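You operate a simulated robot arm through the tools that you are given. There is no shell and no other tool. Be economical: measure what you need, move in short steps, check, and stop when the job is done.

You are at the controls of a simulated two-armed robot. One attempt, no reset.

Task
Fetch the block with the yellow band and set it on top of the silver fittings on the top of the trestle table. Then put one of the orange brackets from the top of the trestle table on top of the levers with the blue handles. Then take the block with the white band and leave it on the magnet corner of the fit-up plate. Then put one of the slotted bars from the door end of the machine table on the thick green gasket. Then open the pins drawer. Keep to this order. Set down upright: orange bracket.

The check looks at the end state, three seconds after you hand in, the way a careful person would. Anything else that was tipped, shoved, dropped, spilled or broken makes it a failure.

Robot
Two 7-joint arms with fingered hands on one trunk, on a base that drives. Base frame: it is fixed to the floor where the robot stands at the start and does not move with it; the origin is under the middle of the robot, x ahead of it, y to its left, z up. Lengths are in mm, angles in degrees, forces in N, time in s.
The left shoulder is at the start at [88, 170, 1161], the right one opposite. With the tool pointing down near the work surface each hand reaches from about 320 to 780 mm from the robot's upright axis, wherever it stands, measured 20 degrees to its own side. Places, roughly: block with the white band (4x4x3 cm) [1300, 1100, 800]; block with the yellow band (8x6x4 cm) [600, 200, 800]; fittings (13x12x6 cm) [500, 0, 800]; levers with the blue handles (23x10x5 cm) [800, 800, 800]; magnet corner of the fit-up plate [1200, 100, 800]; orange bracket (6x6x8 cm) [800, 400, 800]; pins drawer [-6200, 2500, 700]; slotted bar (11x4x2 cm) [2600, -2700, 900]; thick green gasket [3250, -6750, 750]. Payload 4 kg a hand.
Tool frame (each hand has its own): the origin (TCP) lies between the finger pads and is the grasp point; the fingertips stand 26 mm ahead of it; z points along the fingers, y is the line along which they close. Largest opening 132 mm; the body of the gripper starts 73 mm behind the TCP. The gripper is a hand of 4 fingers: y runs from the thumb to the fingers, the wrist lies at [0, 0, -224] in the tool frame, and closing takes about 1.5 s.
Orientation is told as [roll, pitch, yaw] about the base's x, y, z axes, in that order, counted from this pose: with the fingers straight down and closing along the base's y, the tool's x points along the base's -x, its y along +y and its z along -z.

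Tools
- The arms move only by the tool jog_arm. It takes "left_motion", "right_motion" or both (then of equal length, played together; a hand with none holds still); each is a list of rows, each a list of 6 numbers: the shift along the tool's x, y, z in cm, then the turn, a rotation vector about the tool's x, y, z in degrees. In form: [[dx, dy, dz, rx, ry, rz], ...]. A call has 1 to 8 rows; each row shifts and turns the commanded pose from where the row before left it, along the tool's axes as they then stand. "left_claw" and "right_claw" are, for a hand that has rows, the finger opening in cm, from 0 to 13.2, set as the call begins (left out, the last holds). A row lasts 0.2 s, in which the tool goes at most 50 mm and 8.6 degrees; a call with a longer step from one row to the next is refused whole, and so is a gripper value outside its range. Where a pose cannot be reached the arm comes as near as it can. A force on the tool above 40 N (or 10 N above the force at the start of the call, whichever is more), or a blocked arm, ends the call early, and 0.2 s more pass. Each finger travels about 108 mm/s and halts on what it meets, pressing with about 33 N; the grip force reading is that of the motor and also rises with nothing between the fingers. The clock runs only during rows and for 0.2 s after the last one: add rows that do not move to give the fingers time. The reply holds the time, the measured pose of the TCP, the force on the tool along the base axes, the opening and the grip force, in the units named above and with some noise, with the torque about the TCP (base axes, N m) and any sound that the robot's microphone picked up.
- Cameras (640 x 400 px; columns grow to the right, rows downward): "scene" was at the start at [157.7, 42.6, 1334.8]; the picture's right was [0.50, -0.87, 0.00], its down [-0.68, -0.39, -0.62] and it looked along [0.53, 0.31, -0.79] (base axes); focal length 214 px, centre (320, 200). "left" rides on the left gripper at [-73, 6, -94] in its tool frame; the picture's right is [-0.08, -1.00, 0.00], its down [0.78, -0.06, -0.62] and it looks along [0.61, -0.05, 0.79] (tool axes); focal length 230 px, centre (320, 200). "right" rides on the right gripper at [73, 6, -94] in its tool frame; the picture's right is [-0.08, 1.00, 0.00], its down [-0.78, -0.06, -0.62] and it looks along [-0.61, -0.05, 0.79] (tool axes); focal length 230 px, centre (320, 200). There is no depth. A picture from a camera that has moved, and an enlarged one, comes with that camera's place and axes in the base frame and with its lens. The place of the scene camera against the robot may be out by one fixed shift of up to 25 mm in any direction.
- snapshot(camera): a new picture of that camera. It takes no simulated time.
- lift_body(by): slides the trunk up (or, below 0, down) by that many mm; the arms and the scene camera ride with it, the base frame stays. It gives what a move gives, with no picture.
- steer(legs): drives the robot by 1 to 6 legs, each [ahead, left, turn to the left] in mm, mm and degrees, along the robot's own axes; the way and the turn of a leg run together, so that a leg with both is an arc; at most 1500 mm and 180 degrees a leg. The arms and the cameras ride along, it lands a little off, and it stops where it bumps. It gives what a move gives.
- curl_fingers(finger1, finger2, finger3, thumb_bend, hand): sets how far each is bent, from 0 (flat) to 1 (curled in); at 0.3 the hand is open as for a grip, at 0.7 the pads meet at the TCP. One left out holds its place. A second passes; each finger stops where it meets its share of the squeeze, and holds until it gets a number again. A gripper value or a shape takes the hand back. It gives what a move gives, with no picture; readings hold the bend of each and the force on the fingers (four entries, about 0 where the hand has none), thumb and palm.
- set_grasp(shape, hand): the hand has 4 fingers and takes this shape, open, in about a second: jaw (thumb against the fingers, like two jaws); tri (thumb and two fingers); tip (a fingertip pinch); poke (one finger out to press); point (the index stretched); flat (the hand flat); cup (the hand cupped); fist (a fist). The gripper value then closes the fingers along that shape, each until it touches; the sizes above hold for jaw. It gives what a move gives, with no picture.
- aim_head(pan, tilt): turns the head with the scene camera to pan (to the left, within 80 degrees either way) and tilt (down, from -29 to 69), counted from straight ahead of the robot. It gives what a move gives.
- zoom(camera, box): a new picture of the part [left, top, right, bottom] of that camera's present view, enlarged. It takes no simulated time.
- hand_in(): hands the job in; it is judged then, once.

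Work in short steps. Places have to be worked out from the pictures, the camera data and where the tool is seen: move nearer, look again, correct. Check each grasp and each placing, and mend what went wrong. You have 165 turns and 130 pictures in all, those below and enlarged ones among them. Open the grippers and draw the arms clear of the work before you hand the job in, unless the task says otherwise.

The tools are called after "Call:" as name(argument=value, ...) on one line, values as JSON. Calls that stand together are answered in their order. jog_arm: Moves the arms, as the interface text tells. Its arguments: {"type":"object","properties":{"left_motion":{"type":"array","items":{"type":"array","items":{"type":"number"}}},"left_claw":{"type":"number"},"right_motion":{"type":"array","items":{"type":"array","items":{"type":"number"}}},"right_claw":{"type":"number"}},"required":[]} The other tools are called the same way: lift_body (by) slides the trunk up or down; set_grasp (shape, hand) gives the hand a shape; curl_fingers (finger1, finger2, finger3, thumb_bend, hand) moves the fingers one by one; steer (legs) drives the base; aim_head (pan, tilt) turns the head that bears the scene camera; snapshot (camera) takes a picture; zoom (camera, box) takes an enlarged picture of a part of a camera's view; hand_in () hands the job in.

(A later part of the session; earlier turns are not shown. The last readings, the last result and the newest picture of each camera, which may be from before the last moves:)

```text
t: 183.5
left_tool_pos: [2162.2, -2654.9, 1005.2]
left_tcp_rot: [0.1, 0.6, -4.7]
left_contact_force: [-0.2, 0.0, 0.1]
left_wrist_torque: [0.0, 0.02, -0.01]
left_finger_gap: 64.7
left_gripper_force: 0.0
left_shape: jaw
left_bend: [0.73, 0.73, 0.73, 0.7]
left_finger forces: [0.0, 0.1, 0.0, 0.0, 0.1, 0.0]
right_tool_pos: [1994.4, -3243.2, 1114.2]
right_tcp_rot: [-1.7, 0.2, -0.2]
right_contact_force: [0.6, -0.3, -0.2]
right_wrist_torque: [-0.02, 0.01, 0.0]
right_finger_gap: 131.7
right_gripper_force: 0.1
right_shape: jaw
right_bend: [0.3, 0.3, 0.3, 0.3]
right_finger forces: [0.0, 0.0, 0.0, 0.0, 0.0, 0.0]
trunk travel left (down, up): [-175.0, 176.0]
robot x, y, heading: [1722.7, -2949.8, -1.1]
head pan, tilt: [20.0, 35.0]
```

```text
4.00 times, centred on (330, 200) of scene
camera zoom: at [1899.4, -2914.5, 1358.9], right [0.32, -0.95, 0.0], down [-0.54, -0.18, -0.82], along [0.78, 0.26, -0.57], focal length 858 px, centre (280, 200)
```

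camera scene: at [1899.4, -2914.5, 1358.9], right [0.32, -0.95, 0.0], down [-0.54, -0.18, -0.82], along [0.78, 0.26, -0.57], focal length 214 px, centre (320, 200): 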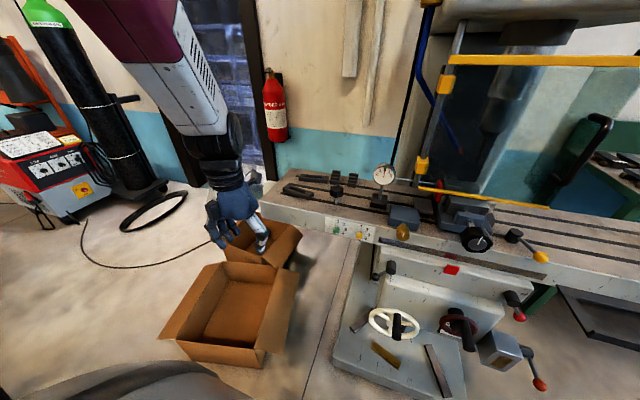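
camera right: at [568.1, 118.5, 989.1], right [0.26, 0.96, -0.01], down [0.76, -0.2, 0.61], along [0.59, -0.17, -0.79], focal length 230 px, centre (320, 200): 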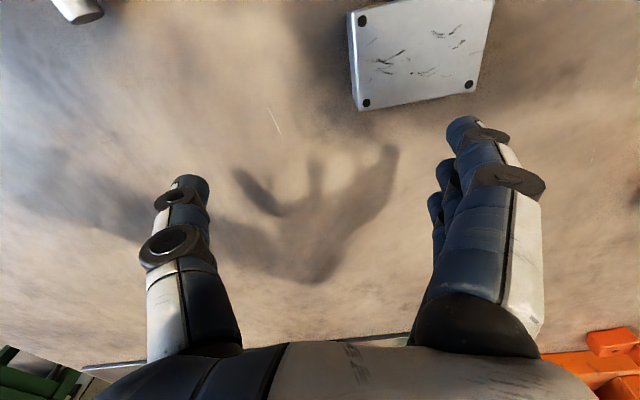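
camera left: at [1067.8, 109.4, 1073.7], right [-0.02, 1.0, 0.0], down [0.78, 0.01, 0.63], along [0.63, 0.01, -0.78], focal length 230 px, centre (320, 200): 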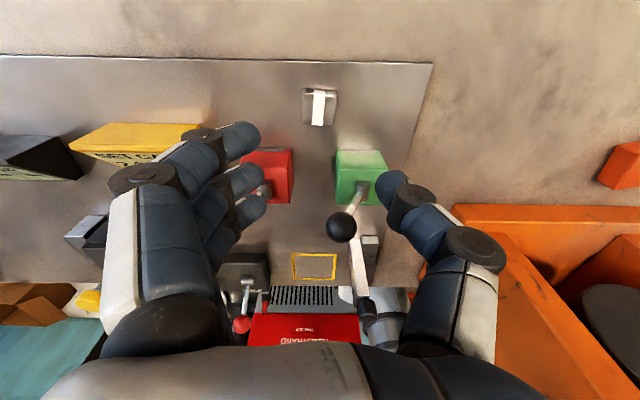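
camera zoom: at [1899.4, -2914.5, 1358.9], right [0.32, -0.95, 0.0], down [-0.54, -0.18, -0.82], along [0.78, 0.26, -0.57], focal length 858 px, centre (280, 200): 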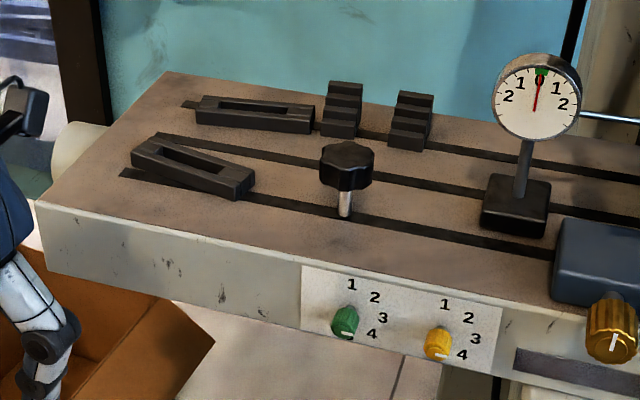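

By intersecting rays the bar is at about (2466,−2648), top z≈950, axis 18° off y. Raise the left hand and turn it to close across the bar, then drive closer.

Call:
jog_arm(left_motion=[[0, 0, -2, 0, 0, -8.5], [0, 0, -2, 0, 0, -8.5], [0, 0, -2, 0, 0, -8.5], [0, 0, -2, 0, 0, -8.5], [0, 0, -1, 0, 0, -8.5], [0, 0, 0, 0, 0, -8.5], [0, 0, 0, 0, 0, -8.5], [0, 0, 0, 0, 0, -8.5]], left_claw=9)

Call:
steer(legs=[[0, -50, 0], [110, 0, 1]])

```text
t: 185.3
left_tool_pos: [2163.0, -2650.3, 1090.8]
left_tcp_rot: [-1.1, 4.0, 64.9]
left_contact_force: [0.1, 0.2, -0.1]
left_wrist_torque: [0.02, 0.0, 0.0]
left_finger_gap: 90.0
left_gripper_force: 0.0
left_shape: jaw
left_bend: [0.69, 0.69, 0.69, 0.65]
left_finger forces: [0.1, 0.0, 0.0, 0.0, 0.0, 0.1]
right_tool_pos: [1995.3, -3243.7, 1115.2]
right_tcp_rot: [-1.8, 0.2, -0.3]
right_contact_force: [0.2, 0.0, -0.3]
right_wrist_torque: [0.01, 0.02, 0.03]
right_finger_gap: 132.0
right_gripper_force: 0.2
right_shape: jaw
right_bend: [0.3, 0.3, 0.3, 0.3]
right_finger forces: [0.1, 0.0, 0.0, 0.1, 0.1, 0.1]
trunk travel left (down, up): [-175.0, 176.0]
robot x, y, heading: [1724.1, -2946.5, -1.4]
head pan, tilt: [20.0, 35.0]
```

```text
t: 187.1
left_tool_pos: [2270.6, -2695.4, 1088.2]
left_tcp_rot: [-1.0, 4.0, 65.8]
left_contact_force: [-0.5, -0.1, 0.6]
left_wrist_torque: [0.04, 0.05, -0.02]
left_finger_gap: 89.7
left_gripper_force: 0.2
left_shape: jaw
left_bend: [0.69, 0.69, 0.69, 0.65]
left_finger forces: [0.0, 0.1, 0.0, 0.0, 0.0, 0.1]
right_tool_pos: [2113.6, -3290.5, 1114.3]
right_tcp_rot: [-1.7, 0.4, 0.7]
right_contact_force: [0.7, -0.3, -0.7]
right_wrist_torque: [-0.02, 0.05, 0.02]
right_finger_gap: 132.0
right_gripper_force: 0.0
right_shape: jaw
right_bend: [0.3, 0.3, 0.3, 0.3]
right_finger forces: [0.1, 0.0, 0.1, 0.1, 0.0, 0.0]
trunk travel left (down, up): [-175.0, 176.0]
robot x, y, heading: [1838.0, -2995.7, -0.2]
head pan, tilt: [20.0, 35.0]
```

Call:
jog_arm(left_motion=[[-2.42, -3.18, 0.6, 0, 0, 0], [-2.42, -3.18, 0.6, 0, 0, 0], [-2.42, -3.18, 0.6, 0, 0, 0], [-2.42, -3.18, 0.6, 0, 0, 0], [-2.42, -3.18, 0.6, 0, 0, 0], [0, 0, 0, 0, 0, -6], [0, 0, 0, 0, 0, 0]])

Call:
snapshot(camera="left")

Call:
snapshot(camera="scene")

```text
t: 188.7
left_tool_pos: [2464.1, -2650.8, 1053.0]
left_tcp_rot: [-0.5, 4.0, 71.9]
left_contact_force: [0.0, 0.2, -1.0]
left_wrist_torque: [-0.01, 0.01, 0.0]
left_finger_gap: 89.4
left_gripper_force: 0.0
left_shape: jaw
left_bend: [0.69, 0.69, 0.69, 0.65]
left_finger forces: [0.0, 0.1, 0.0, 0.0, 0.0, 0.1]
right_tool_pos: [2111.9, -3289.6, 1115.3]
right_tcp_rot: [-1.8, 0.1, 0.8]
right_contact_force: [0.6, 0.0, -0.3]
right_wrist_torque: [0.04, 0.01, -0.02]
right_finger_gap: 131.9
right_gripper_force: 0.1
right_shape: jaw
right_bend: [0.3, 0.3, 0.3, 0.3]
right_finger forces: [0.0, 0.0, 0.1, 0.0, 0.0, 0.0]
trunk travel left (down, up): [-175.0, 176.0]
robot x, y, heading: [1834.2, -2998.9, -0.3]
head pan, tilt: [20.0, 35.0]
```

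```text
41 pictures are left
camera left: at [2483.1, -2572.9, 1140.1], right [0.97, -0.24, 0.0], down [-0.18, -0.72, 0.67], along [-0.16, -0.65, -0.74], focal length 230 px, centre (320, 200)
```

left: 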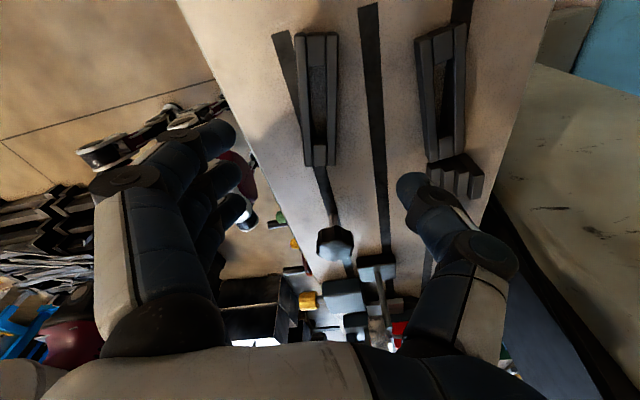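

```text
40 pictures are left
camera scene: at [2011.0, -2963.2, 1358.8], right [0.34, -0.94, 0.0], down [-0.54, -0.19, -0.82], along [0.77, 0.28, -0.57], focal length 214 px, centre (320, 200)
```

scene: 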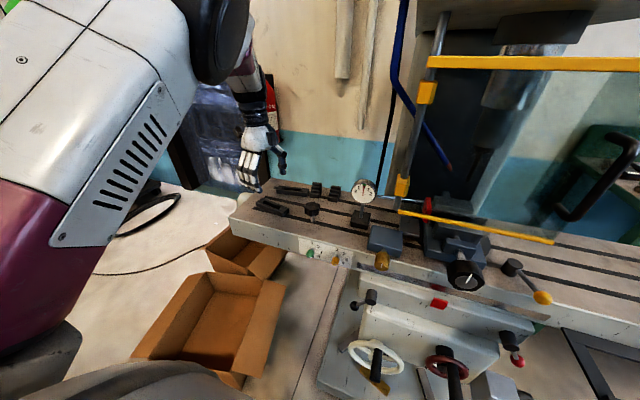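

The bar is aligned with the hand; top z about 935±10. Descend 45 mm and look again.

Call:
jog_arm(left_motion=[[-1, 0, 2, 0, 0, 0], [0, 0, 2.5, 0, 0, 0], [0, 0, 0, 0, 0, 0]])

Call:
snapshot(camera="left")

```text
t: 189.4
left_tool_pos: [2465.8, -2645.5, 1008.9]
left_tcp_rot: [-0.5, 4.1, 71.8]
left_contact_force: [-0.3, -0.2, -0.7]
left_wrist_torque: [0.01, -0.02, 0.01]
left_finger_gap: 89.6
left_gripper_force: 0.1
left_shape: jaw
left_bend: [0.69, 0.69, 0.69, 0.65]
left_finger forces: [0.0, 0.0, 0.0, 0.0, 0.0, 0.1]
right_tool_pos: [2111.9, -3290.0, 1115.3]
right_tcp_rot: [-1.8, 0.2, 0.8]
right_contact_force: [0.9, 0.4, 0.1]
right_wrist_torque: [-0.03, 0.03, 0.01]
right_finger_gap: 131.7
right_gripper_force: 0.1
right_shape: jaw
right_bend: [0.3, 0.3, 0.3, 0.3]
right_finger forces: [0.0, 0.1, 0.0, 0.0, 0.0, 0.0]
trunk travel left (down, up): [-175.0, 176.0]
robot x, y, heading: [1836.1, -2998.9, -0.2]
head pan, tilt: [20.0, 35.0]
```

```text
39 pictures are left
camera left: at [2485.4, -2567.6, 1094.9], right [0.97, -0.24, 0.0], down [-0.18, -0.72, 0.67], along [-0.16, -0.65, -0.74], focal length 230 px, centre (320, 200)
```

left: 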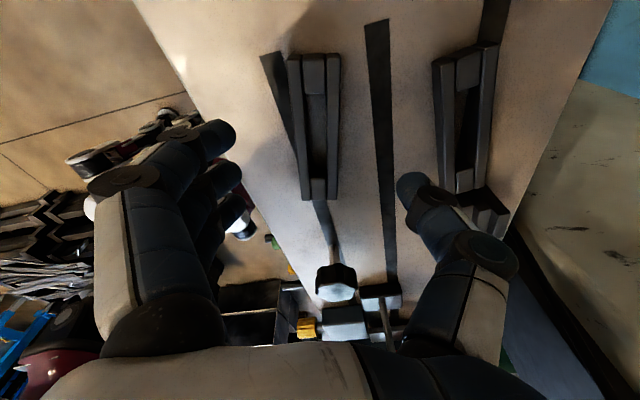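

Bar centre ≈(2463,−2647), top near z 942. Descend to 965, then creep down feeling for the table.

Call:
jog_arm(left_motion=[[0, 0.3, 2, 0, 0, 0], [0, 0, 2, 0, 0, 0], [0, 0, 0.4, 0, 0, 0], [0, 0, 0, 0, 0, 0]])

Call:
snapshot(camera="left")

```text
t: 190.4
left_tool_pos: [2464.5, -2648.8, 965.0]
left_tcp_rot: [-0.6, 4.1, 71.8]
left_contact_force: [0.1, -0.4, 0.5]
left_wrist_torque: [-0.04, 0.03, -0.05]
left_finger_gap: 90.0
left_gripper_force: 0.0
left_shape: jaw
left_bend: [0.69, 0.69, 0.69, 0.65]
left_finger forces: [0.0, 0.1, 0.1, 0.0, 0.1, 0.0]
right_tool_pos: [2111.2, -3290.6, 1114.9]
right_tcp_rot: [-1.8, 0.1, 0.8]
right_contact_force: [-0.2, 0.1, 0.3]
right_wrist_torque: [-0.01, -0.01, 0.03]
right_finger_gap: 131.9
right_gripper_force: 0.0
right_shape: jaw
right_bend: [0.3, 0.3, 0.3, 0.3]
right_finger forces: [0.0, 0.0, 0.0, 0.1, 0.0, 0.0]
trunk travel left (down, up): [-175.0, 176.0]
robot x, y, heading: [1830.7, -2998.1, -0.3]
head pan, tilt: [20.0, 35.0]
```

```text
38 pictures are left
camera left: at [2481.5, -2570.6, 1051.4], right [0.97, -0.24, 0.0], down [-0.18, -0.72, 0.67], along [-0.16, -0.65, -0.74], focal length 230 px, centre (320, 200)
```

left: 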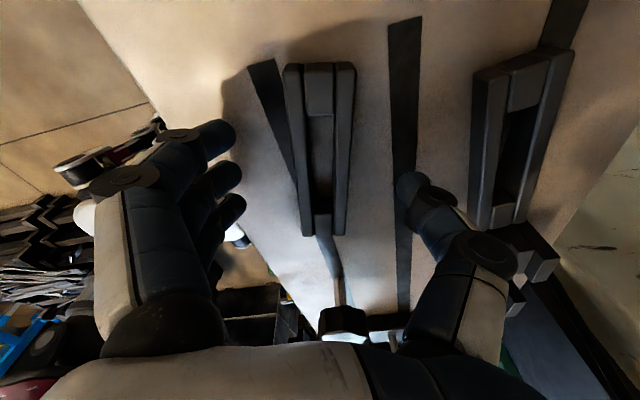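

Call:
jog_arm(left_motion=[[0, 0, 0.3, 0, 0, 0], [0, 0, 0.3, 0, 0, 0], [0, 0, 0.3, 0, 0, 0], [0, 0, 0.2, 0, 0, 0], [0, 0, 0, 0, 0, 0]])

Call:
jog_arm(left_motion=[[0, 0, 0.2, 0, 0, 0], [0, 0, 0.2, 0, 0, 0], [0, 0, 0, 0, 0, 0]])

```text
t: 191.7
left_tool_pos: [2462.2, -2648.0, 956.9]
left_tcp_rot: [-0.8, 3.8, 71.8]
left_contact_force: [4.1, 2.3, 29.0]
left_wrist_torque: [1.14, 1.23, -0.26]
left_finger_gap: 88.0
left_gripper_force: 0.1
left_shape: jaw
left_bend: [0.72, 0.7, 0.69, 0.65]
left_finger forces: [22.6, 6.2, 0.1, 0.0, 0.1, 0.0]
right_tool_pos: [2110.3, -3290.9, 1115.2]
right_tcp_rot: [-1.7, 0.1, 0.8]
right_contact_force: [0.0, 0.4, 0.3]
right_wrist_torque: [-0.03, 0.02, 0.0]
right_finger_gap: 132.2
right_gripper_force: 0.1
right_shape: jaw
right_bend: [0.3, 0.3, 0.3, 0.3]
right_finger forces: [0.0, 0.0, 0.0, 0.1, 0.0, 0.0]
trunk travel left (down, up): [-175.0, 176.0]
robot x, y, heading: [1835.7, -2996.9, -0.2]
head pan, tilt: [20.0, 35.0]
```

```text
t: 192.1
left_tool_pos: [2465.1, -2649.5, 958.2]
left_tcp_rot: [-1.1, 3.6, 71.6]
left_contact_force: [0.7, -4.1, 24.6]
left_wrist_torque: [0.9, 1.17, 0.2]
left_finger_gap: 89.2
left_gripper_force: 0.1
left_shape: jaw
left_bend: [0.71, 0.69, 0.69, 0.65]
left_finger forces: [19.9, 4.9, 0.0, 0.1, 0.1, 0.0]
right_tool_pos: [2110.9, -3291.5, 1113.8]
right_tcp_rot: [-1.7, 0.2, 0.8]
right_contact_force: [-0.1, -0.3, -0.8]
right_wrist_torque: [0.0, 0.03, 0.0]
right_finger_gap: 132.1
right_gripper_force: 0.0
right_shape: jaw
right_bend: [0.3, 0.3, 0.3, 0.3]
right_finger forces: [0.1, 0.1, 0.0, 0.0, 0.0, 0.1]
trunk travel left (down, up): [-175.0, 176.0]
robot x, y, heading: [1833.9, -2999.2, -0.2]
head pan, tilt: [20.0, 35.0]
stopped in row 2 (left hand): the force on the tool passed its limit (the readings are from after the stop); the commanded pose is now the measured one
```

Finger 1 reached the table first because of a 4° tilt. Raise 4 mm, take the tilt out, then close.

Call:
jog_arm(left_motion=[[0, 0, -0.5, 0, 0, 0], [0, 0, 0, 0, -3.7, 0], [0, 0, 0, 0, 0, 0]])

Call:
jog_arm(left_motion=[[0, 0, 0.2, 0, 0, 0], [0, 0, 0, 0, 0, 0], [0, 0, 0, 0, 0, 0], [0, 0, 0, 0, 0, 0], [0, 0, 0, 0, 0, 0], [0, 0, 0, 0, 0, 0], [0, 0, 0, 0, 0, 0]], left_claw=2)

Call:
snapshot(camera="left")

```text
t: 192.9
left_tool_pos: [2463.2, -2644.9, 958.2]
left_tcp_rot: [-0.7, 0.0, 71.9]
left_contact_force: [0.4, -0.7, -0.2]
left_wrist_torque: [0.02, 0.01, -0.01]
left_finger_gap: 89.6
left_gripper_force: 0.0
left_shape: jaw
left_bend: [0.69, 0.69, 0.69, 0.65]
left_finger forces: [0.0, 0.0, 0.0, 0.0, 0.0, 0.0]
right_tool_pos: [2112.7, -3288.7, 1114.4]
right_tcp_rot: [-1.7, 0.4, 0.8]
right_contact_force: [0.2, -1.1, 0.2]
right_wrist_torque: [0.02, 0.0, 0.04]
right_finger_gap: 131.6
right_gripper_force: 0.0
right_shape: jaw
right_bend: [0.3, 0.3, 0.3, 0.3]
right_finger forces: [0.1, 0.0, 0.0, 0.0, 0.0, 0.0]
trunk travel left (down, up): [-175.0, 176.0]
robot x, y, heading: [1835.9, -2999.2, -0.0]
head pan, tilt: [20.0, 35.0]
```

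```text
t: 194.5
left_tool_pos: [2465.4, -2646.2, 956.7]
left_tcp_rot: [-0.8, 0.2, 71.8]
left_contact_force: [-1.8, 0.8, 1.2]
left_wrist_torque: [0.11, 0.04, 0.01]
left_finger_gap: 28.0
left_gripper_force: 33.1
left_shape: jaw
left_bend: [0.74, 0.73, 0.73, 0.71]
left_finger forces: [11.5, 9.9, 10.8, 0.0, 28.7, 0.0]
right_tool_pos: [2112.4, -3291.6, 1115.0]
right_tcp_rot: [-1.8, 0.2, 0.8]
right_contact_force: [0.2, 0.1, 0.4]
right_wrist_torque: [0.01, 0.02, 0.01]
right_finger_gap: 131.9
right_gripper_force: 0.1
right_shape: jaw
right_bend: [0.3, 0.3, 0.3, 0.3]
right_finger forces: [0.0, 0.1, 0.0, 0.0, 0.0, 0.0]
trunk travel left (down, up): [-175.0, 176.0]
robot x, y, heading: [1835.9, -2998.6, -0.3]
head pan, tilt: [20.0, 35.0]
```

```text
37 pictures are left
camera left: at [2481.2, -2575.2, 1048.8], right [0.97, -0.24, 0.01], down [-0.19, -0.76, 0.62], along [-0.14, -0.6, -0.79], focal length 230 px, centre (320, 200)
```

left: 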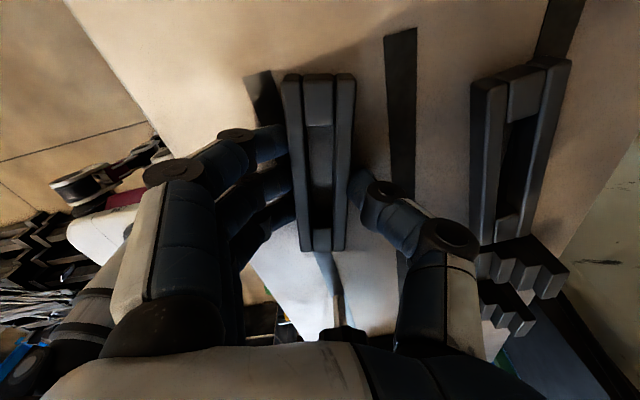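

Gripped by all three fingers and thumb. Lift, then pull back toward the robot.

Call:
jog_arm(left_motion=[[0, 0, -1, 0, 0, 0], [0, 0, -3, 0, 0, 0], [0, 0, -4, 0, 0, 0], [0, 0, -4, 0, 0, 0], [0, 0, -3, 0, 0, 0], [0, 0, 0, 0, 0, 0]])

Call:
steer(legs=[[-150, 0, 0]])

Call:
snapshot(camera="scene")

```text
t: 195.9
left_tool_pos: [2462.7, -2645.6, 1106.6]
left_tcp_rot: [-0.6, 0.1, 71.8]
left_contact_force: [0.3, -0.1, -2.7]
left_wrist_torque: [-0.02, -0.02, 0.05]
left_finger_gap: 28.1
left_gripper_force: 32.7
left_shape: jaw
left_bend: [0.74, 0.73, 0.73, 0.71]
left_finger forces: [9.6, 9.7, 10.3, 0.0, 29.7, 0.1]
right_tool_pos: [2112.0, -3289.8, 1115.1]
right_tcp_rot: [-1.8, 0.3, 0.8]
right_contact_force: [-0.5, 0.0, 0.4]
right_wrist_torque: [-0.03, -0.01, -0.01]
right_finger_gap: 131.8
right_gripper_force: 0.0
right_shape: jaw
right_bend: [0.3, 0.3, 0.3, 0.3]
right_finger forces: [0.0, 0.0, 0.2, 0.1, 0.1, 0.0]
trunk travel left (down, up): [-175.0, 176.0]
robot x, y, heading: [1834.3, -2994.5, -0.1]
head pan, tilt: [20.0, 35.0]
```

```text
t: 197.3
left_tool_pos: [2313.1, -2645.8, 1107.8]
left_tcp_rot: [-0.7, 0.0, 71.6]
left_contact_force: [0.1, -0.5, -3.1]
left_wrist_torque: [0.0, 0.0, -0.02]
left_finger_gap: 28.0
left_gripper_force: 33.0
left_shape: jaw
left_bend: [0.74, 0.73, 0.73, 0.71]
left_finger forces: [9.6, 9.8, 10.3, 0.0, 29.6, 0.0]
right_tool_pos: [1961.5, -3289.2, 1115.2]
right_tcp_rot: [-1.8, 0.2, 0.7]
right_contact_force: [-0.6, 0.2, 0.9]
right_wrist_torque: [0.01, -0.02, 0.05]
right_finger_gap: 131.9
right_gripper_force: 0.1
right_shape: jaw
right_bend: [0.3, 0.3, 0.3, 0.3]
right_finger forces: [0.0, 0.1, 0.0, 0.1, 0.0, 0.1]
trunk travel left (down, up): [-175.0, 176.0]
robot x, y, heading: [1685.3, -2998.6, -0.5]
head pan, tilt: [20.0, 35.0]
```

```text
36 pictures are left
camera scene: at [1860.1, -2963.0, 1359.0], right [0.34, -0.94, 0.0], down [-0.54, -0.19, -0.82], along [0.77, 0.28, -0.57], focal length 214 px, centre (320, 200)
```

scene: 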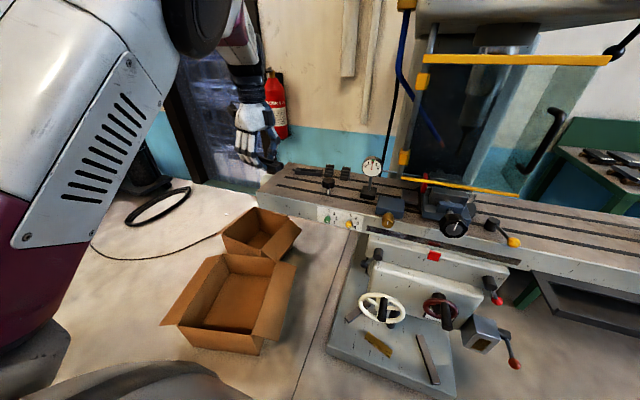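

The bar is lifted and everything else stands. Pull the arm in, turn to −y and drive down the aisle.

Call:
jog_arm(left_motion=[[1.4, 4.2, 0, 0, 0, 0], [1.4, 4.2, 0, 0, 0, 0], [1.4, 4.2, 0, 0, 0, 0], [1.4, 4.2, 0, 0, 0, 0], [0, 0, 0, 0, 0, 0]])

Call:
steer(legs=[[0, 0, -90], [0, 120, 0], [1200, 0, 0]])

Call:
aim_head(pan=15, tilt=18)

Call:
snapshot(camera="scene")

```text
t: 198.5
left_tool_pos: [2134.6, -2646.2, 1103.2]
left_tcp_rot: [-0.6, 0.4, 71.7]
left_contact_force: [0.1, -0.2, -2.4]
left_wrist_torque: [0.04, 0.0, -0.03]
left_finger_gap: 27.8
left_gripper_force: 32.8
left_shape: jaw
left_bend: [0.74, 0.73, 0.73, 0.71]
left_finger forces: [9.5, 9.8, 10.3, 0.0, 29.5, 0.0]
right_tool_pos: [1962.7, -3290.5, 1115.5]
right_tcp_rot: [-1.9, 0.2, 0.5]
right_contact_force: [0.4, 0.5, 0.0]
right_wrist_torque: [0.04, -0.04, 0.0]
right_finger_gap: 131.8
right_gripper_force: 0.2
right_shape: jaw
right_bend: [0.3, 0.3, 0.3, 0.3]
right_finger forces: [0.0, 0.0, 0.0, 0.0, 0.1, 0.0]
trunk travel left (down, up): [-175.0, 176.0]
robot x, y, heading: [1682.8, -2997.6, -0.4]
head pan, tilt: [20.0, 35.0]
```

```text
t: 208.5
left_tool_pos: [2154.7, -4564.7, 1103.3]
left_tcp_rot: [-0.5, 0.6, -17.9]
left_contact_force: [-1.2, -0.4, -4.3]
left_wrist_torque: [0.01, -0.01, -0.02]
left_finger_gap: 27.4
left_gripper_force: 33.5
left_shape: jaw
left_bend: [0.74, 0.73, 0.73, 0.71]
left_finger forces: [9.4, 9.8, 10.3, 0.1, 29.5, 0.1]
right_tool_pos: [1510.4, -4395.4, 1113.8]
right_tcp_rot: [-1.9, 0.1, -89.0]
right_contact_force: [0.2, -0.1, 1.2]
right_wrist_torque: [-0.04, -0.06, -0.03]
right_finger_gap: 132.0
right_gripper_force: 0.0
right_shape: jaw
right_bend: [0.3, 0.3, 0.3, 0.3]
right_finger forces: [0.0, 0.0, 0.0, 0.1, 0.0, 0.0]
trunk travel left (down, up): [-175.0, 176.0]
robot x, y, heading: [1798.2, -4117.2, -90.1]
head pan, tilt: [20.0, 35.0]
stopped in leg 3: the robot was blocked; the commanded pose is now the measured one
```

```text
t: 209.3
left_tool_pos: [2153.7, -4565.5, 1102.0]
left_tcp_rot: [-0.7, 0.3, -18.0]
left_contact_force: [0.1, 0.0, -3.6]
left_wrist_torque: [0.04, -0.02, 0.02]
left_finger_gap: 27.8
left_gripper_force: 32.9
left_shape: jaw
left_bend: [0.74, 0.73, 0.73, 0.71]
left_finger forces: [9.4, 9.8, 10.3, 0.0, 29.5, 0.0]
right_tool_pos: [1510.0, -4396.8, 1114.5]
right_tcp_rot: [-1.9, 0.2, -89.0]
right_contact_force: [0.0, -0.9, -0.4]
right_wrist_torque: [-0.04, -0.03, -0.01]
right_finger_gap: 131.8
right_gripper_force: 0.0
right_shape: jaw
right_bend: [0.3, 0.3, 0.3, 0.3]
right_finger forces: [0.0, 0.0, 0.0, 0.0, 0.0, 0.0]
trunk travel left (down, up): [-175.0, 176.0]
robot x, y, heading: [1799.8, -4117.3, -90.1]
head pan, tilt: [15.0, 18.0]
```

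```text
35 pictures are left
camera scene: at [1823.4, -4297.3, 1385.9], right [-0.97, -0.26, 0.0], down [-0.08, 0.3, -0.95], along [0.25, -0.92, -0.31], focal length 214 px, centre (320, 200)
```

scene: 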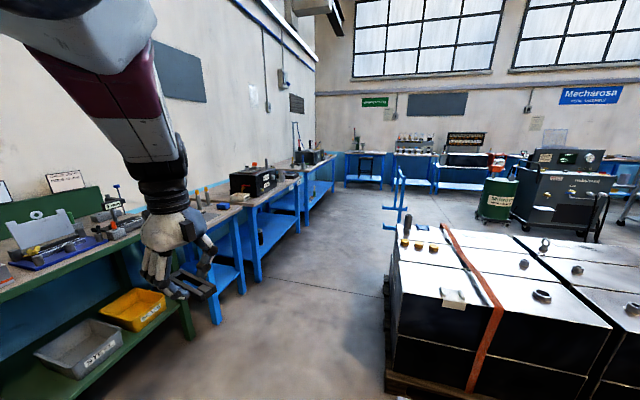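

Something on the right stopped the base (stacked blocks). I back off a bit, shift left by 330 and go on.

Call:
steer(legs=[[-40, 0, 0], [0, 330, 0], [1300, 0, 0], [500, 0, 0]])

Call:
aim_head(pan=35, tilt=25)

Call:
snapshot(camera="scene")

```text
t: 220.6
left_tool_pos: [2444.1, -6319.8, 1103.1]
left_tcp_rot: [-0.7, 0.3, -19.3]
left_contact_force: [0.5, 0.0, -4.2]
left_wrist_torque: [0.01, -0.01, 0.0]
left_finger_gap: 27.5
left_gripper_force: 33.1
left_shape: jaw
left_bend: [0.74, 0.73, 0.73, 0.71]
left_finger forces: [9.3, 9.9, 10.4, 0.0, 29.5, 0.0]
right_tool_pos: [1802.9, -6138.0, 1115.9]
right_tcp_rot: [-1.8, 0.2, -90.3]
right_contact_force: [0.5, -0.9, -0.9]
right_wrist_torque: [0.0, 0.01, -0.02]
right_finger_gap: 131.9
right_gripper_force: 0.0
right_shape: jaw
right_bend: [0.3, 0.3, 0.3, 0.3]
right_finger forces: [0.1, 0.0, 0.1, 0.1, 0.0, 0.0]
trunk travel left (down, up): [-175.0, 176.0]
robot x, y, heading: [2098.1, -5870.7, -91.2]
head pan, tilt: [15.0, 18.0]
```

```text
t: 221.4
left_tool_pos: [2443.8, -6319.3, 1103.6]
left_tcp_rot: [-0.7, 0.3, -19.2]
left_contact_force: [-0.2, -0.4, -2.6]
left_wrist_torque: [0.01, -0.01, 0.01]
left_finger_gap: 27.6
left_gripper_force: 32.8
left_shape: jaw
left_bend: [0.74, 0.73, 0.73, 0.71]
left_finger forces: [9.3, 9.9, 10.4, 0.0, 29.5, 0.0]
right_tool_pos: [1803.0, -6137.2, 1113.8]
right_tcp_rot: [-1.8, 0.2, -90.2]
right_contact_force: [0.0, -0.3, -0.6]
right_wrist_torque: [-0.01, 0.01, 0.0]
right_finger_gap: 131.8
right_gripper_force: 0.1
right_shape: jaw
right_bend: [0.3, 0.3, 0.3, 0.3]
right_finger forces: [0.0, 0.0, 0.0, 0.0, 0.0, 0.0]
trunk travel left (down, up): [-175.0, 176.0]
robot x, y, heading: [2101.1, -5862.7, -91.2]
head pan, tilt: [35.0, 25.0]
```

```text
34 pictures are left
camera scene: at [2147.6, -6031.2, 1374.7], right [-0.83, -0.56, 0.0], down [-0.23, 0.35, -0.91], along [0.5, -0.75, -0.42], focal length 214 px, centre (320, 200)
```

scene: 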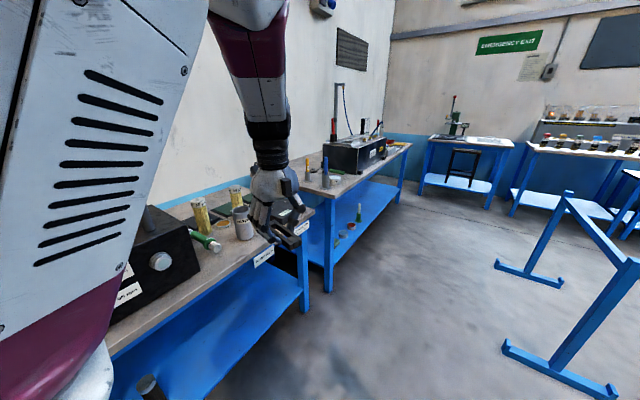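

The gasket should be on the bench end hidden behind the hand. Turn to face +x, strafe along the benches, and look.

Call:
steer(legs=[[0, 0, 91], [0, -1000, 0]])

Call:
aim_head(pan=-10, tilt=28)

Call:
snapshot(camera="scene")

```text
t: 230.4
left_tool_pos: [2526.5, -6538.1, 1103.5]
left_tcp_rot: [-0.6, 0.2, 70.5]
left_contact_force: [-0.1, -0.5, -2.0]
left_wrist_torque: [0.03, 0.01, 0.03]
left_finger_gap: 27.4
left_gripper_force: 33.0
left_shape: jaw
left_bend: [0.74, 0.73, 0.73, 0.71]
left_finger forces: [9.1, 9.5, 10.0, 0.1, 28.5, 0.0]
right_tool_pos: [2337.9, -7177.7, 1115.2]
right_tcp_rot: [-1.9, 0.2, -0.6]
right_contact_force: [-0.5, -0.2, -0.3]
right_wrist_torque: [0.03, 0.01, -0.01]
right_finger_gap: 132.0
right_gripper_force: 0.1
right_shape: jaw
right_bend: [0.3, 0.3, 0.3, 0.3]
right_finger forces: [0.0, 0.1, 0.0, 0.0, 0.1, 0.1]
trunk travel left (down, up): [-175.0, 176.0]
robot x, y, heading: [2065.3, -6878.0, -1.9]
head pan, tilt: [35.0, 25.0]
```

```text
t: 231.6
left_tool_pos: [2526.3, -6538.0, 1103.9]
left_tcp_rot: [-0.7, 0.3, 70.4]
left_contact_force: [0.6, 0.5, -3.2]
left_wrist_torque: [-0.02, 0.02, 0.02]
left_finger_gap: 27.7
left_gripper_force: 33.2
left_shape: jaw
left_bend: [0.74, 0.73, 0.73, 0.71]
left_finger forces: [9.1, 9.6, 10.1, 0.0, 28.6, 0.1]
right_tool_pos: [2339.2, -7177.2, 1114.5]
right_tcp_rot: [-1.8, 0.1, -0.7]
right_contact_force: [0.3, -0.3, -0.9]
right_wrist_torque: [0.01, -0.04, -0.01]
right_finger_gap: 131.7
right_gripper_force: 0.1
right_shape: jaw
right_bend: [0.3, 0.3, 0.3, 0.3]
right_finger forces: [0.1, 0.0, 0.0, 0.0, 0.0, 0.1]
trunk travel left (down, up): [-175.0, 176.0]
robot x, y, heading: [2067.1, -6878.8, -1.8]
head pan, tilt: [-10.0, 28.0]
```

```text
33 pictures are left
camera scene: at [2250.4, -6894.2, 1369.9], right [-0.2, -0.98, 0.0], down [-0.46, 0.09, -0.88], along [0.86, -0.18, -0.47], focal length 214 px, centre (320, 200)
```

scene: 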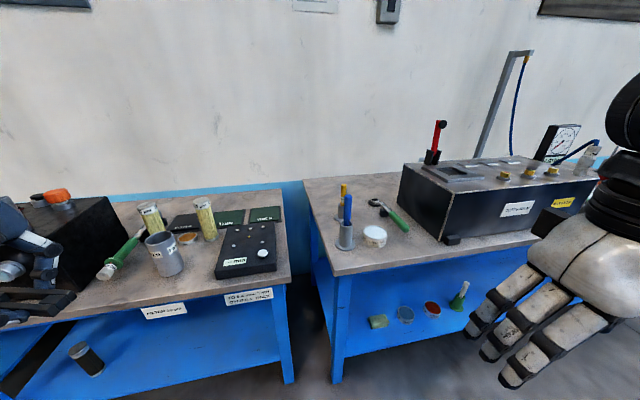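

Call:
zoom(camera="scene", box=[90, 170, 310, 310])

```text
2.86 times, centred on (200, 240) of scene
camera zoom: at [2250.4, -6894.2, 1369.9], right [-0.2, -0.98, 0.0], down [-0.46, 0.09, -0.88], along [0.86, -0.18, -0.47], focal length 613 px, centre (663, 86)
```

zoom: 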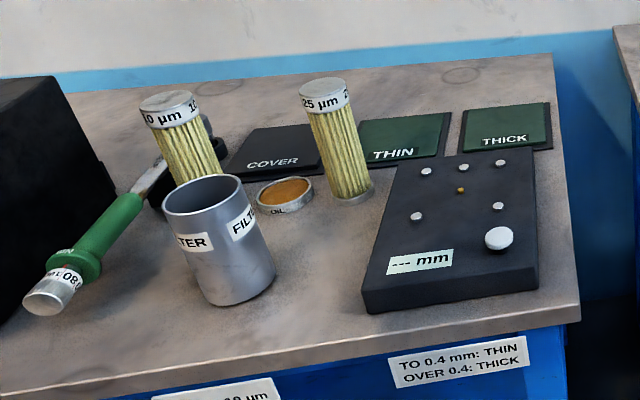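

The "THICK" green gasket is at about (3255,−6800) at the far end of this bench. Align and creep closer to the bench.

Call:
steer(legs=[[0, -140, 1.8], [300, 0, 0]])

Call:
steer(legs=[[100, 0, 0]])

Call:
snapshot(camera="scene")

```text
t: 234.6
left_tool_pos: [2815.9, -6663.4, 1103.2]
left_tcp_rot: [-0.7, 0.3, 72.3]
left_contact_force: [0.2, 0.0, -3.9]
left_wrist_torque: [0.01, 0.01, 0.01]
left_finger_gap: 27.5
left_gripper_force: 32.9
left_shape: jaw
left_bend: [0.74, 0.73, 0.73, 0.71]
left_finger forces: [9.1, 9.5, 10.1, 0.0, 28.7, 0.0]
right_tool_pos: [2648.1, -7308.1, 1114.7]
right_tcp_rot: [-1.7, 0.2, 1.3]
right_contact_force: [0.3, -0.2, -0.2]
right_wrist_torque: [0.0, 0.01, -0.01]
right_finger_gap: 132.0
right_gripper_force: 0.0
right_shape: jaw
right_bend: [0.3, 0.3, 0.3, 0.3]
right_finger forces: [0.1, 0.0, 0.0, 0.0, 0.0, 0.1]
trunk travel left (down, up): [-175.0, 176.0]
robot x, y, heading: [2370.5, -7018.7, 0.2]
head pan, tilt: [-10.0, 28.0]
```

```text
t: 235.7
left_tool_pos: [2915.0, -6663.4, 1104.5]
left_tcp_rot: [-0.6, 0.4, 72.2]
left_contact_force: [0.2, 0.2, -3.4]
left_wrist_torque: [0.01, 0.0, 0.02]
left_finger_gap: 27.5
left_gripper_force: 32.8
left_shape: jaw
left_bend: [0.74, 0.73, 0.73, 0.71]
left_finger forces: [9.1, 9.6, 10.1, 0.0, 28.8, 0.1]
right_tool_pos: [2748.6, -7308.3, 1115.5]
right_tcp_rot: [-1.8, 0.1, 1.1]
right_contact_force: [1.0, -0.1, -0.8]
right_wrist_torque: [-0.01, 0.02, -0.02]
right_finger_gap: 131.7
right_gripper_force: 0.1
right_shape: jaw
right_bend: [0.3, 0.3, 0.3, 0.3]
right_finger forces: [0.0, 0.1, 0.1, 0.1, 0.0, 0.0]
trunk travel left (down, up): [-175.0, 176.0]
robot x, y, heading: [2469.0, -7018.7, 0.2]
head pan, tilt: [-10.0, 28.0]
```

```text
31 pictures are left
camera scene: at [2651.9, -7028.3, 1369.7], right [-0.17, -0.99, 0.0], down [-0.46, 0.08, -0.88], along [0.87, -0.15, -0.47], focal length 214 px, centre (320, 200)
```

scene: 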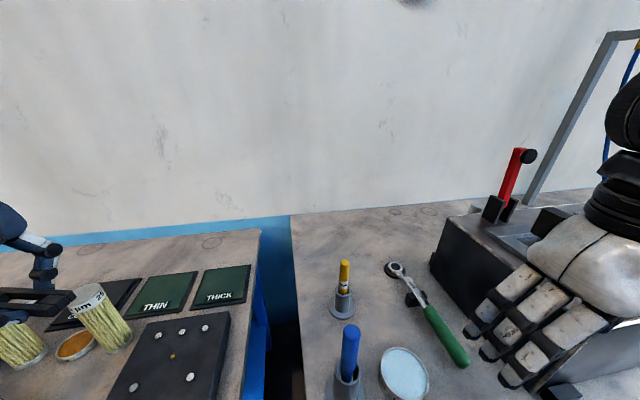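

The bench top triangulates to z≈835 and the gasket to about (3148,−6818), within reach from here. Move the bar above it at the present height.

Call:
jog_arm(left_motion=[[1.22, -4.4, 0, 0, 0, 0], [1.22, -4.4, 0, 0, 0, 0], [1.22, -4.4, 0, 0, 0, 0], [1.22, -4.4, 0, 0, 0, 0], [1.22, -4.4, 0, 0, 0, 0], [1.22, -4.4, 0, 0, 0, 0], [0, 0, 0, 0, 0, 0]])

Call:
snapshot(camera="left")

Call:
snapshot(camera="scene")

```text
t: 237.3
left_tool_pos: [3144.6, -6817.5, 1107.2]
left_tcp_rot: [-0.6, 0.3, 72.2]
left_contact_force: [-0.1, 0.3, -2.6]
left_wrist_torque: [0.0, -0.01, -0.04]
left_finger_gap: 27.1
left_gripper_force: 33.0
left_shape: jaw
left_bend: [0.74, 0.73, 0.73, 0.71]
left_finger forces: [9.0, 9.6, 10.3, 0.1, 29.0, 0.0]
right_tool_pos: [2747.2, -7308.2, 1115.9]
right_tcp_rot: [-1.9, 0.1, 1.2]
right_contact_force: [0.0, 0.7, 0.9]
right_wrist_torque: [-0.01, 0.01, 0.01]
right_finger_gap: 131.7
right_gripper_force: 0.1
right_shape: jaw
right_bend: [0.3, 0.3, 0.3, 0.3]
right_finger forces: [0.0, 0.0, 0.1, 0.1, 0.1, 0.0]
trunk travel left (down, up): [-175.0, 176.0]
robot x, y, heading: [2468.8, -7022.1, -0.0]
head pan, tilt: [-10.0, 28.0]
```

```text
30 pictures are left
camera left: at [3160.7, -6744.6, 1199.7], right [0.97, -0.23, 0.01], down [-0.19, -0.76, 0.62], along [-0.14, -0.61, -0.78], focal length 230 px, centre (320, 200)
```

left: 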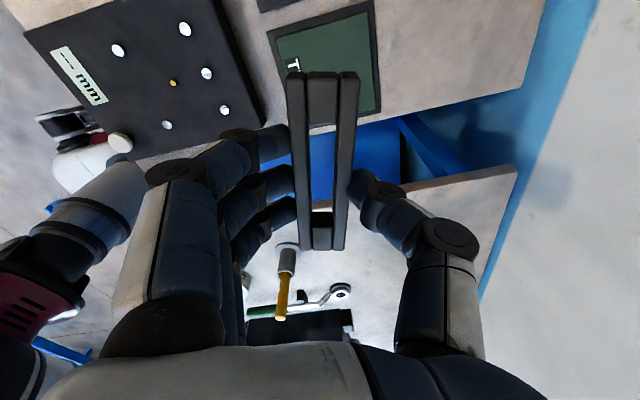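

```text
29 pictures are left
camera scene: at [2650.0, -7028.4, 1370.1], right [-0.17, -0.99, 0.0], down [-0.46, 0.08, -0.88], along [0.87, -0.15, -0.47], focal length 214 px, centre (320, 200)
```

scene: 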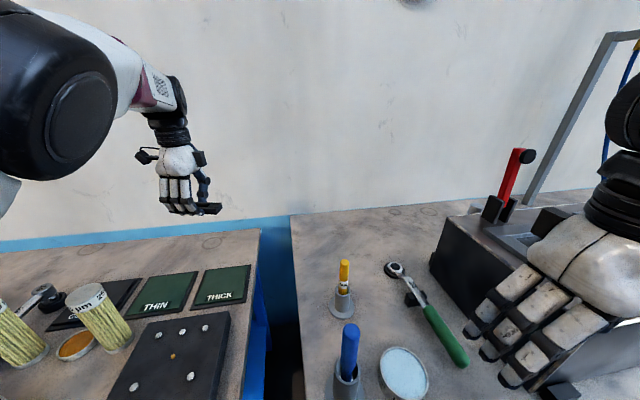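

From the hand camera the gasket centre is at (3161,−6803). Correct and lower 12 cm, then triangulate the height.

Call:
jog_arm(left_motion=[[-1.8, -1, 0, 0, 0, 0], [0, 0, 4, 0, 0, 0], [0, 0, 4, 0, 0, 0], [0, 0, 4, 0, 0, 0], [0, 0, 0, 0, 0, 0]])

Call:
snapshot(camera="left")

Call:
zoom(camera="scene", box=[130, 190, 270, 320])

```text
t: 238.5
left_tool_pos: [3159.7, -6798.7, 987.2]
left_tcp_rot: [-0.7, 0.2, 72.3]
left_contact_force: [-0.9, 0.0, -3.1]
left_wrist_torque: [-0.02, 0.01, 0.05]
left_finger_gap: 27.3
left_gripper_force: 32.8
left_shape: jaw
left_bend: [0.74, 0.73, 0.73, 0.71]
left_finger forces: [9.1, 9.6, 10.1, 0.0, 28.7, 0.0]
right_tool_pos: [2747.6, -7310.1, 1115.3]
right_tcp_rot: [-1.8, 0.1, 1.1]
right_contact_force: [-0.1, 0.0, 0.0]
right_wrist_torque: [0.01, -0.01, -0.02]
right_finger_gap: 132.0
right_gripper_force: 0.0
right_shape: jaw
right_bend: [0.3, 0.3, 0.3, 0.3]
right_finger forces: [0.0, 0.0, 0.0, 0.0, 0.0, 0.1]
trunk travel left (down, up): [-175.0, 176.0]
robot x, y, heading: [2469.3, -7019.6, -0.2]
head pan, tilt: [-10.0, 28.0]
```

```text
28 pictures are left
camera left: at [3176.2, -6726.7, 1078.8], right [0.97, -0.23, 0.01], down [-0.19, -0.76, 0.62], along [-0.13, -0.61, -0.78], focal length 230 px, centre (320, 200)
```

left: 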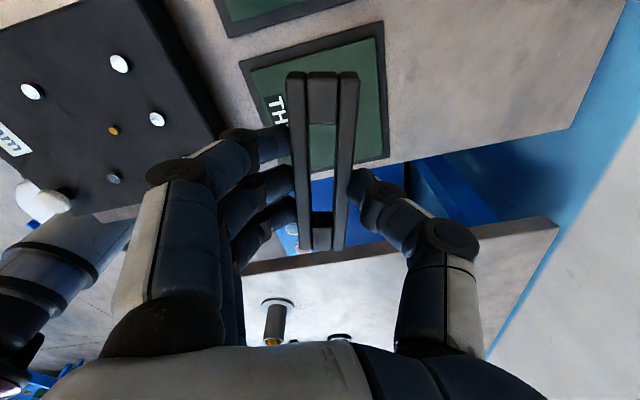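

```text
3.08 times, centred on (200, 255) of scene
camera zoom: at [2650.4, -7028.3, 1370.0], right [-0.17, -0.99, 0.0], down [-0.46, 0.08, -0.88], along [0.87, -0.15, -0.47], focal length 660 px, centre (689, 31)
```

zoom: 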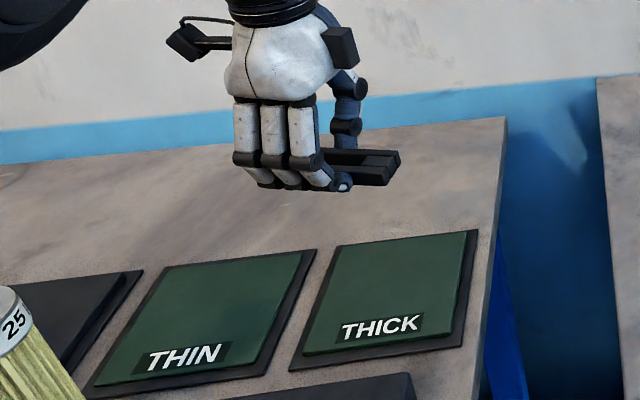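

Bench top is at z≈795; gasket centre (3164,−6818). Shift and lower to z≈848.

Call:
jog_arm(left_motion=[[1.7, -0.96, 2, 0, 0, 0], [0, 0, 4, 0, 0, 0], [0, 0, 4, 0, 0, 0], [0, 0, 3.9, 0, 0, 0], [0, 0, 0, 0, 0, 0]])

Call:
snapshot(camera="left")

Call:
zoom(camera="scene", box=[130, 190, 270, 320])

```text
t: 239.7
left_tool_pos: [3165.3, -6821.4, 849.5]
left_tcp_rot: [-0.7, 0.3, 72.2]
left_contact_force: [0.1, 0.6, -1.9]
left_wrist_torque: [0.0, 0.0, 0.0]
left_finger_gap: 27.4
left_gripper_force: 33.1
left_shape: jaw
left_bend: [0.74, 0.73, 0.73, 0.71]
left_finger forces: [9.1, 9.5, 10.2, 0.0, 28.6, 0.0]
right_tool_pos: [2746.7, -7309.2, 1115.7]
right_tcp_rot: [-1.7, 0.1, 1.1]
right_contact_force: [-0.8, 0.4, -0.2]
right_wrist_torque: [-0.05, 0.0, -0.01]
right_finger_gap: 132.0
right_gripper_force: 0.1
right_shape: jaw
right_bend: [0.3, 0.3, 0.3, 0.3]
right_finger forces: [0.0, 0.0, 0.0, 0.0, 0.1, 0.1]
trunk travel left (down, up): [-175.0, 176.0]
robot x, y, heading: [2465.0, -7016.7, -0.1]
head pan, tilt: [-10.0, 28.0]
```

```text
26 pictures are left
camera left: at [3183.1, -6748.4, 941.5], right [0.97, -0.23, 0.01], down [-0.19, -0.76, 0.62], along [-0.13, -0.61, -0.78], focal length 230 px, centre (320, 200)
```

left: 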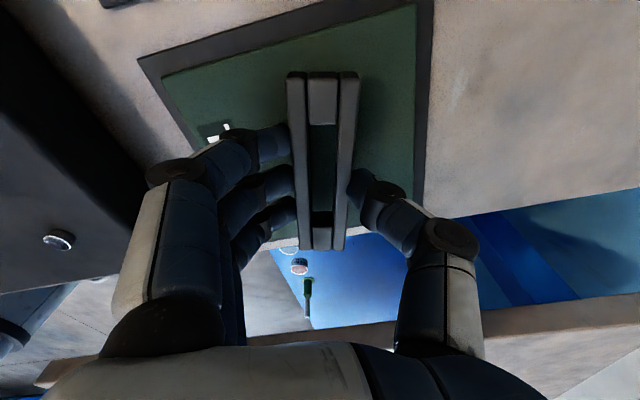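

```text
3.08 times, centred on (200, 255) of scene
camera zoom: at [2650.3, -7028.6, 1370.1], right [-0.17, -0.99, 0.0], down [-0.46, 0.08, -0.88], along [0.87, -0.15, -0.47], focal length 660 px, centre (689, 31)
```

zoom: 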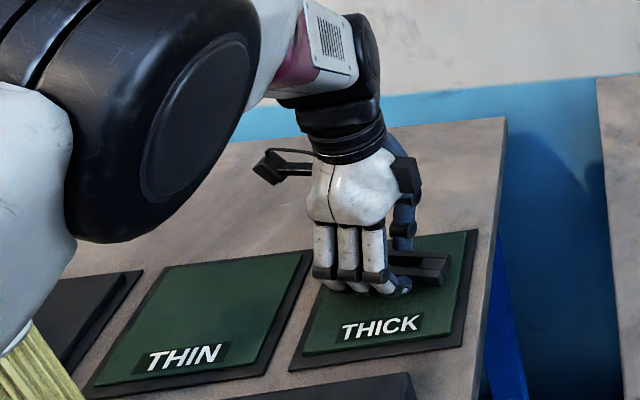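

Nearly there; nudge 8 mm toward +y and creep down until contact.

Call:
jog_arm(left_motion=[[-0.8, 0.2, 0.3, 0, 0, 0], [0, 0, 0.3, 0, 0, 0], [0, 0, 0.3, 0, 0, 0], [0, 0, 0.2, 0, 0, 0], [0, 0, 0, 0, 0, 0]])

Call:
jog_arm(left_motion=[[0, 0, 0.2, 0, 0, 0], [0, 0, 0.2, 0, 0, 0], [0, 0, 0.2, 0, 0, 0], [0, 0, 0, 0, 0, 0]])

```text
t: 240.9
left_tool_pos: [3165.5, -6814.3, 839.2]
left_tcp_rot: [-0.8, 0.3, 72.2]
left_contact_force: [0.3, -0.5, 0.3]
left_wrist_torque: [0.02, 0.05, 0.0]
left_finger_gap: 27.3
left_gripper_force: 32.7
left_shape: jaw
left_bend: [0.74, 0.73, 0.73, 0.71]
left_finger forces: [11.2, 9.9, 10.6, 0.0, 28.7, 0.0]
right_tool_pos: [2747.3, -7308.1, 1114.9]
right_tcp_rot: [-1.8, 0.2, 1.0]
right_contact_force: [-0.4, -0.4, 0.4]
right_wrist_torque: [-0.01, -0.03, -0.02]
right_finger_gap: 132.0
right_gripper_force: 0.0
right_shape: jaw
right_bend: [0.3, 0.3, 0.3, 0.3]
right_finger forces: [0.0, 0.0, 0.0, 0.0, 0.0, 0.0]
trunk travel left (down, up): [-175.0, 176.0]
robot x, y, heading: [2466.8, -7019.6, 0.0]
head pan, tilt: [-10.0, 28.0]
```

```text
t: 241.9
left_tool_pos: [3165.2, -6813.6, 837.3]
left_tcp_rot: [-1.2, 0.1, 72.2]
left_contact_force: [-2.1, 3.2, 34.3]
left_wrist_torque: [0.2, 0.47, -0.02]
left_finger_gap: 28.5
left_gripper_force: 33.0
left_shape: jaw
left_bend: [0.75, 0.74, 0.74, 0.71]
left_finger forces: [21.0, 21.6, 23.1, 0.1, 40.2, 0.1]
right_tool_pos: [2744.0, -7308.5, 1115.9]
right_tcp_rot: [-1.7, 0.0, 1.1]
right_contact_force: [-0.5, -0.4, 0.1]
right_wrist_torque: [-0.01, -0.04, -0.05]
right_finger_gap: 131.9
right_gripper_force: 0.0
right_shape: jaw
right_bend: [0.3, 0.3, 0.3, 0.3]
right_finger forces: [0.0, 0.0, 0.0, 0.0, 0.1, 0.0]
trunk travel left (down, up): [-175.0, 176.0]
robot x, y, heading: [2466.1, -7020.7, 0.1]
head pan, tilt: [-10.0, 28.0]
```

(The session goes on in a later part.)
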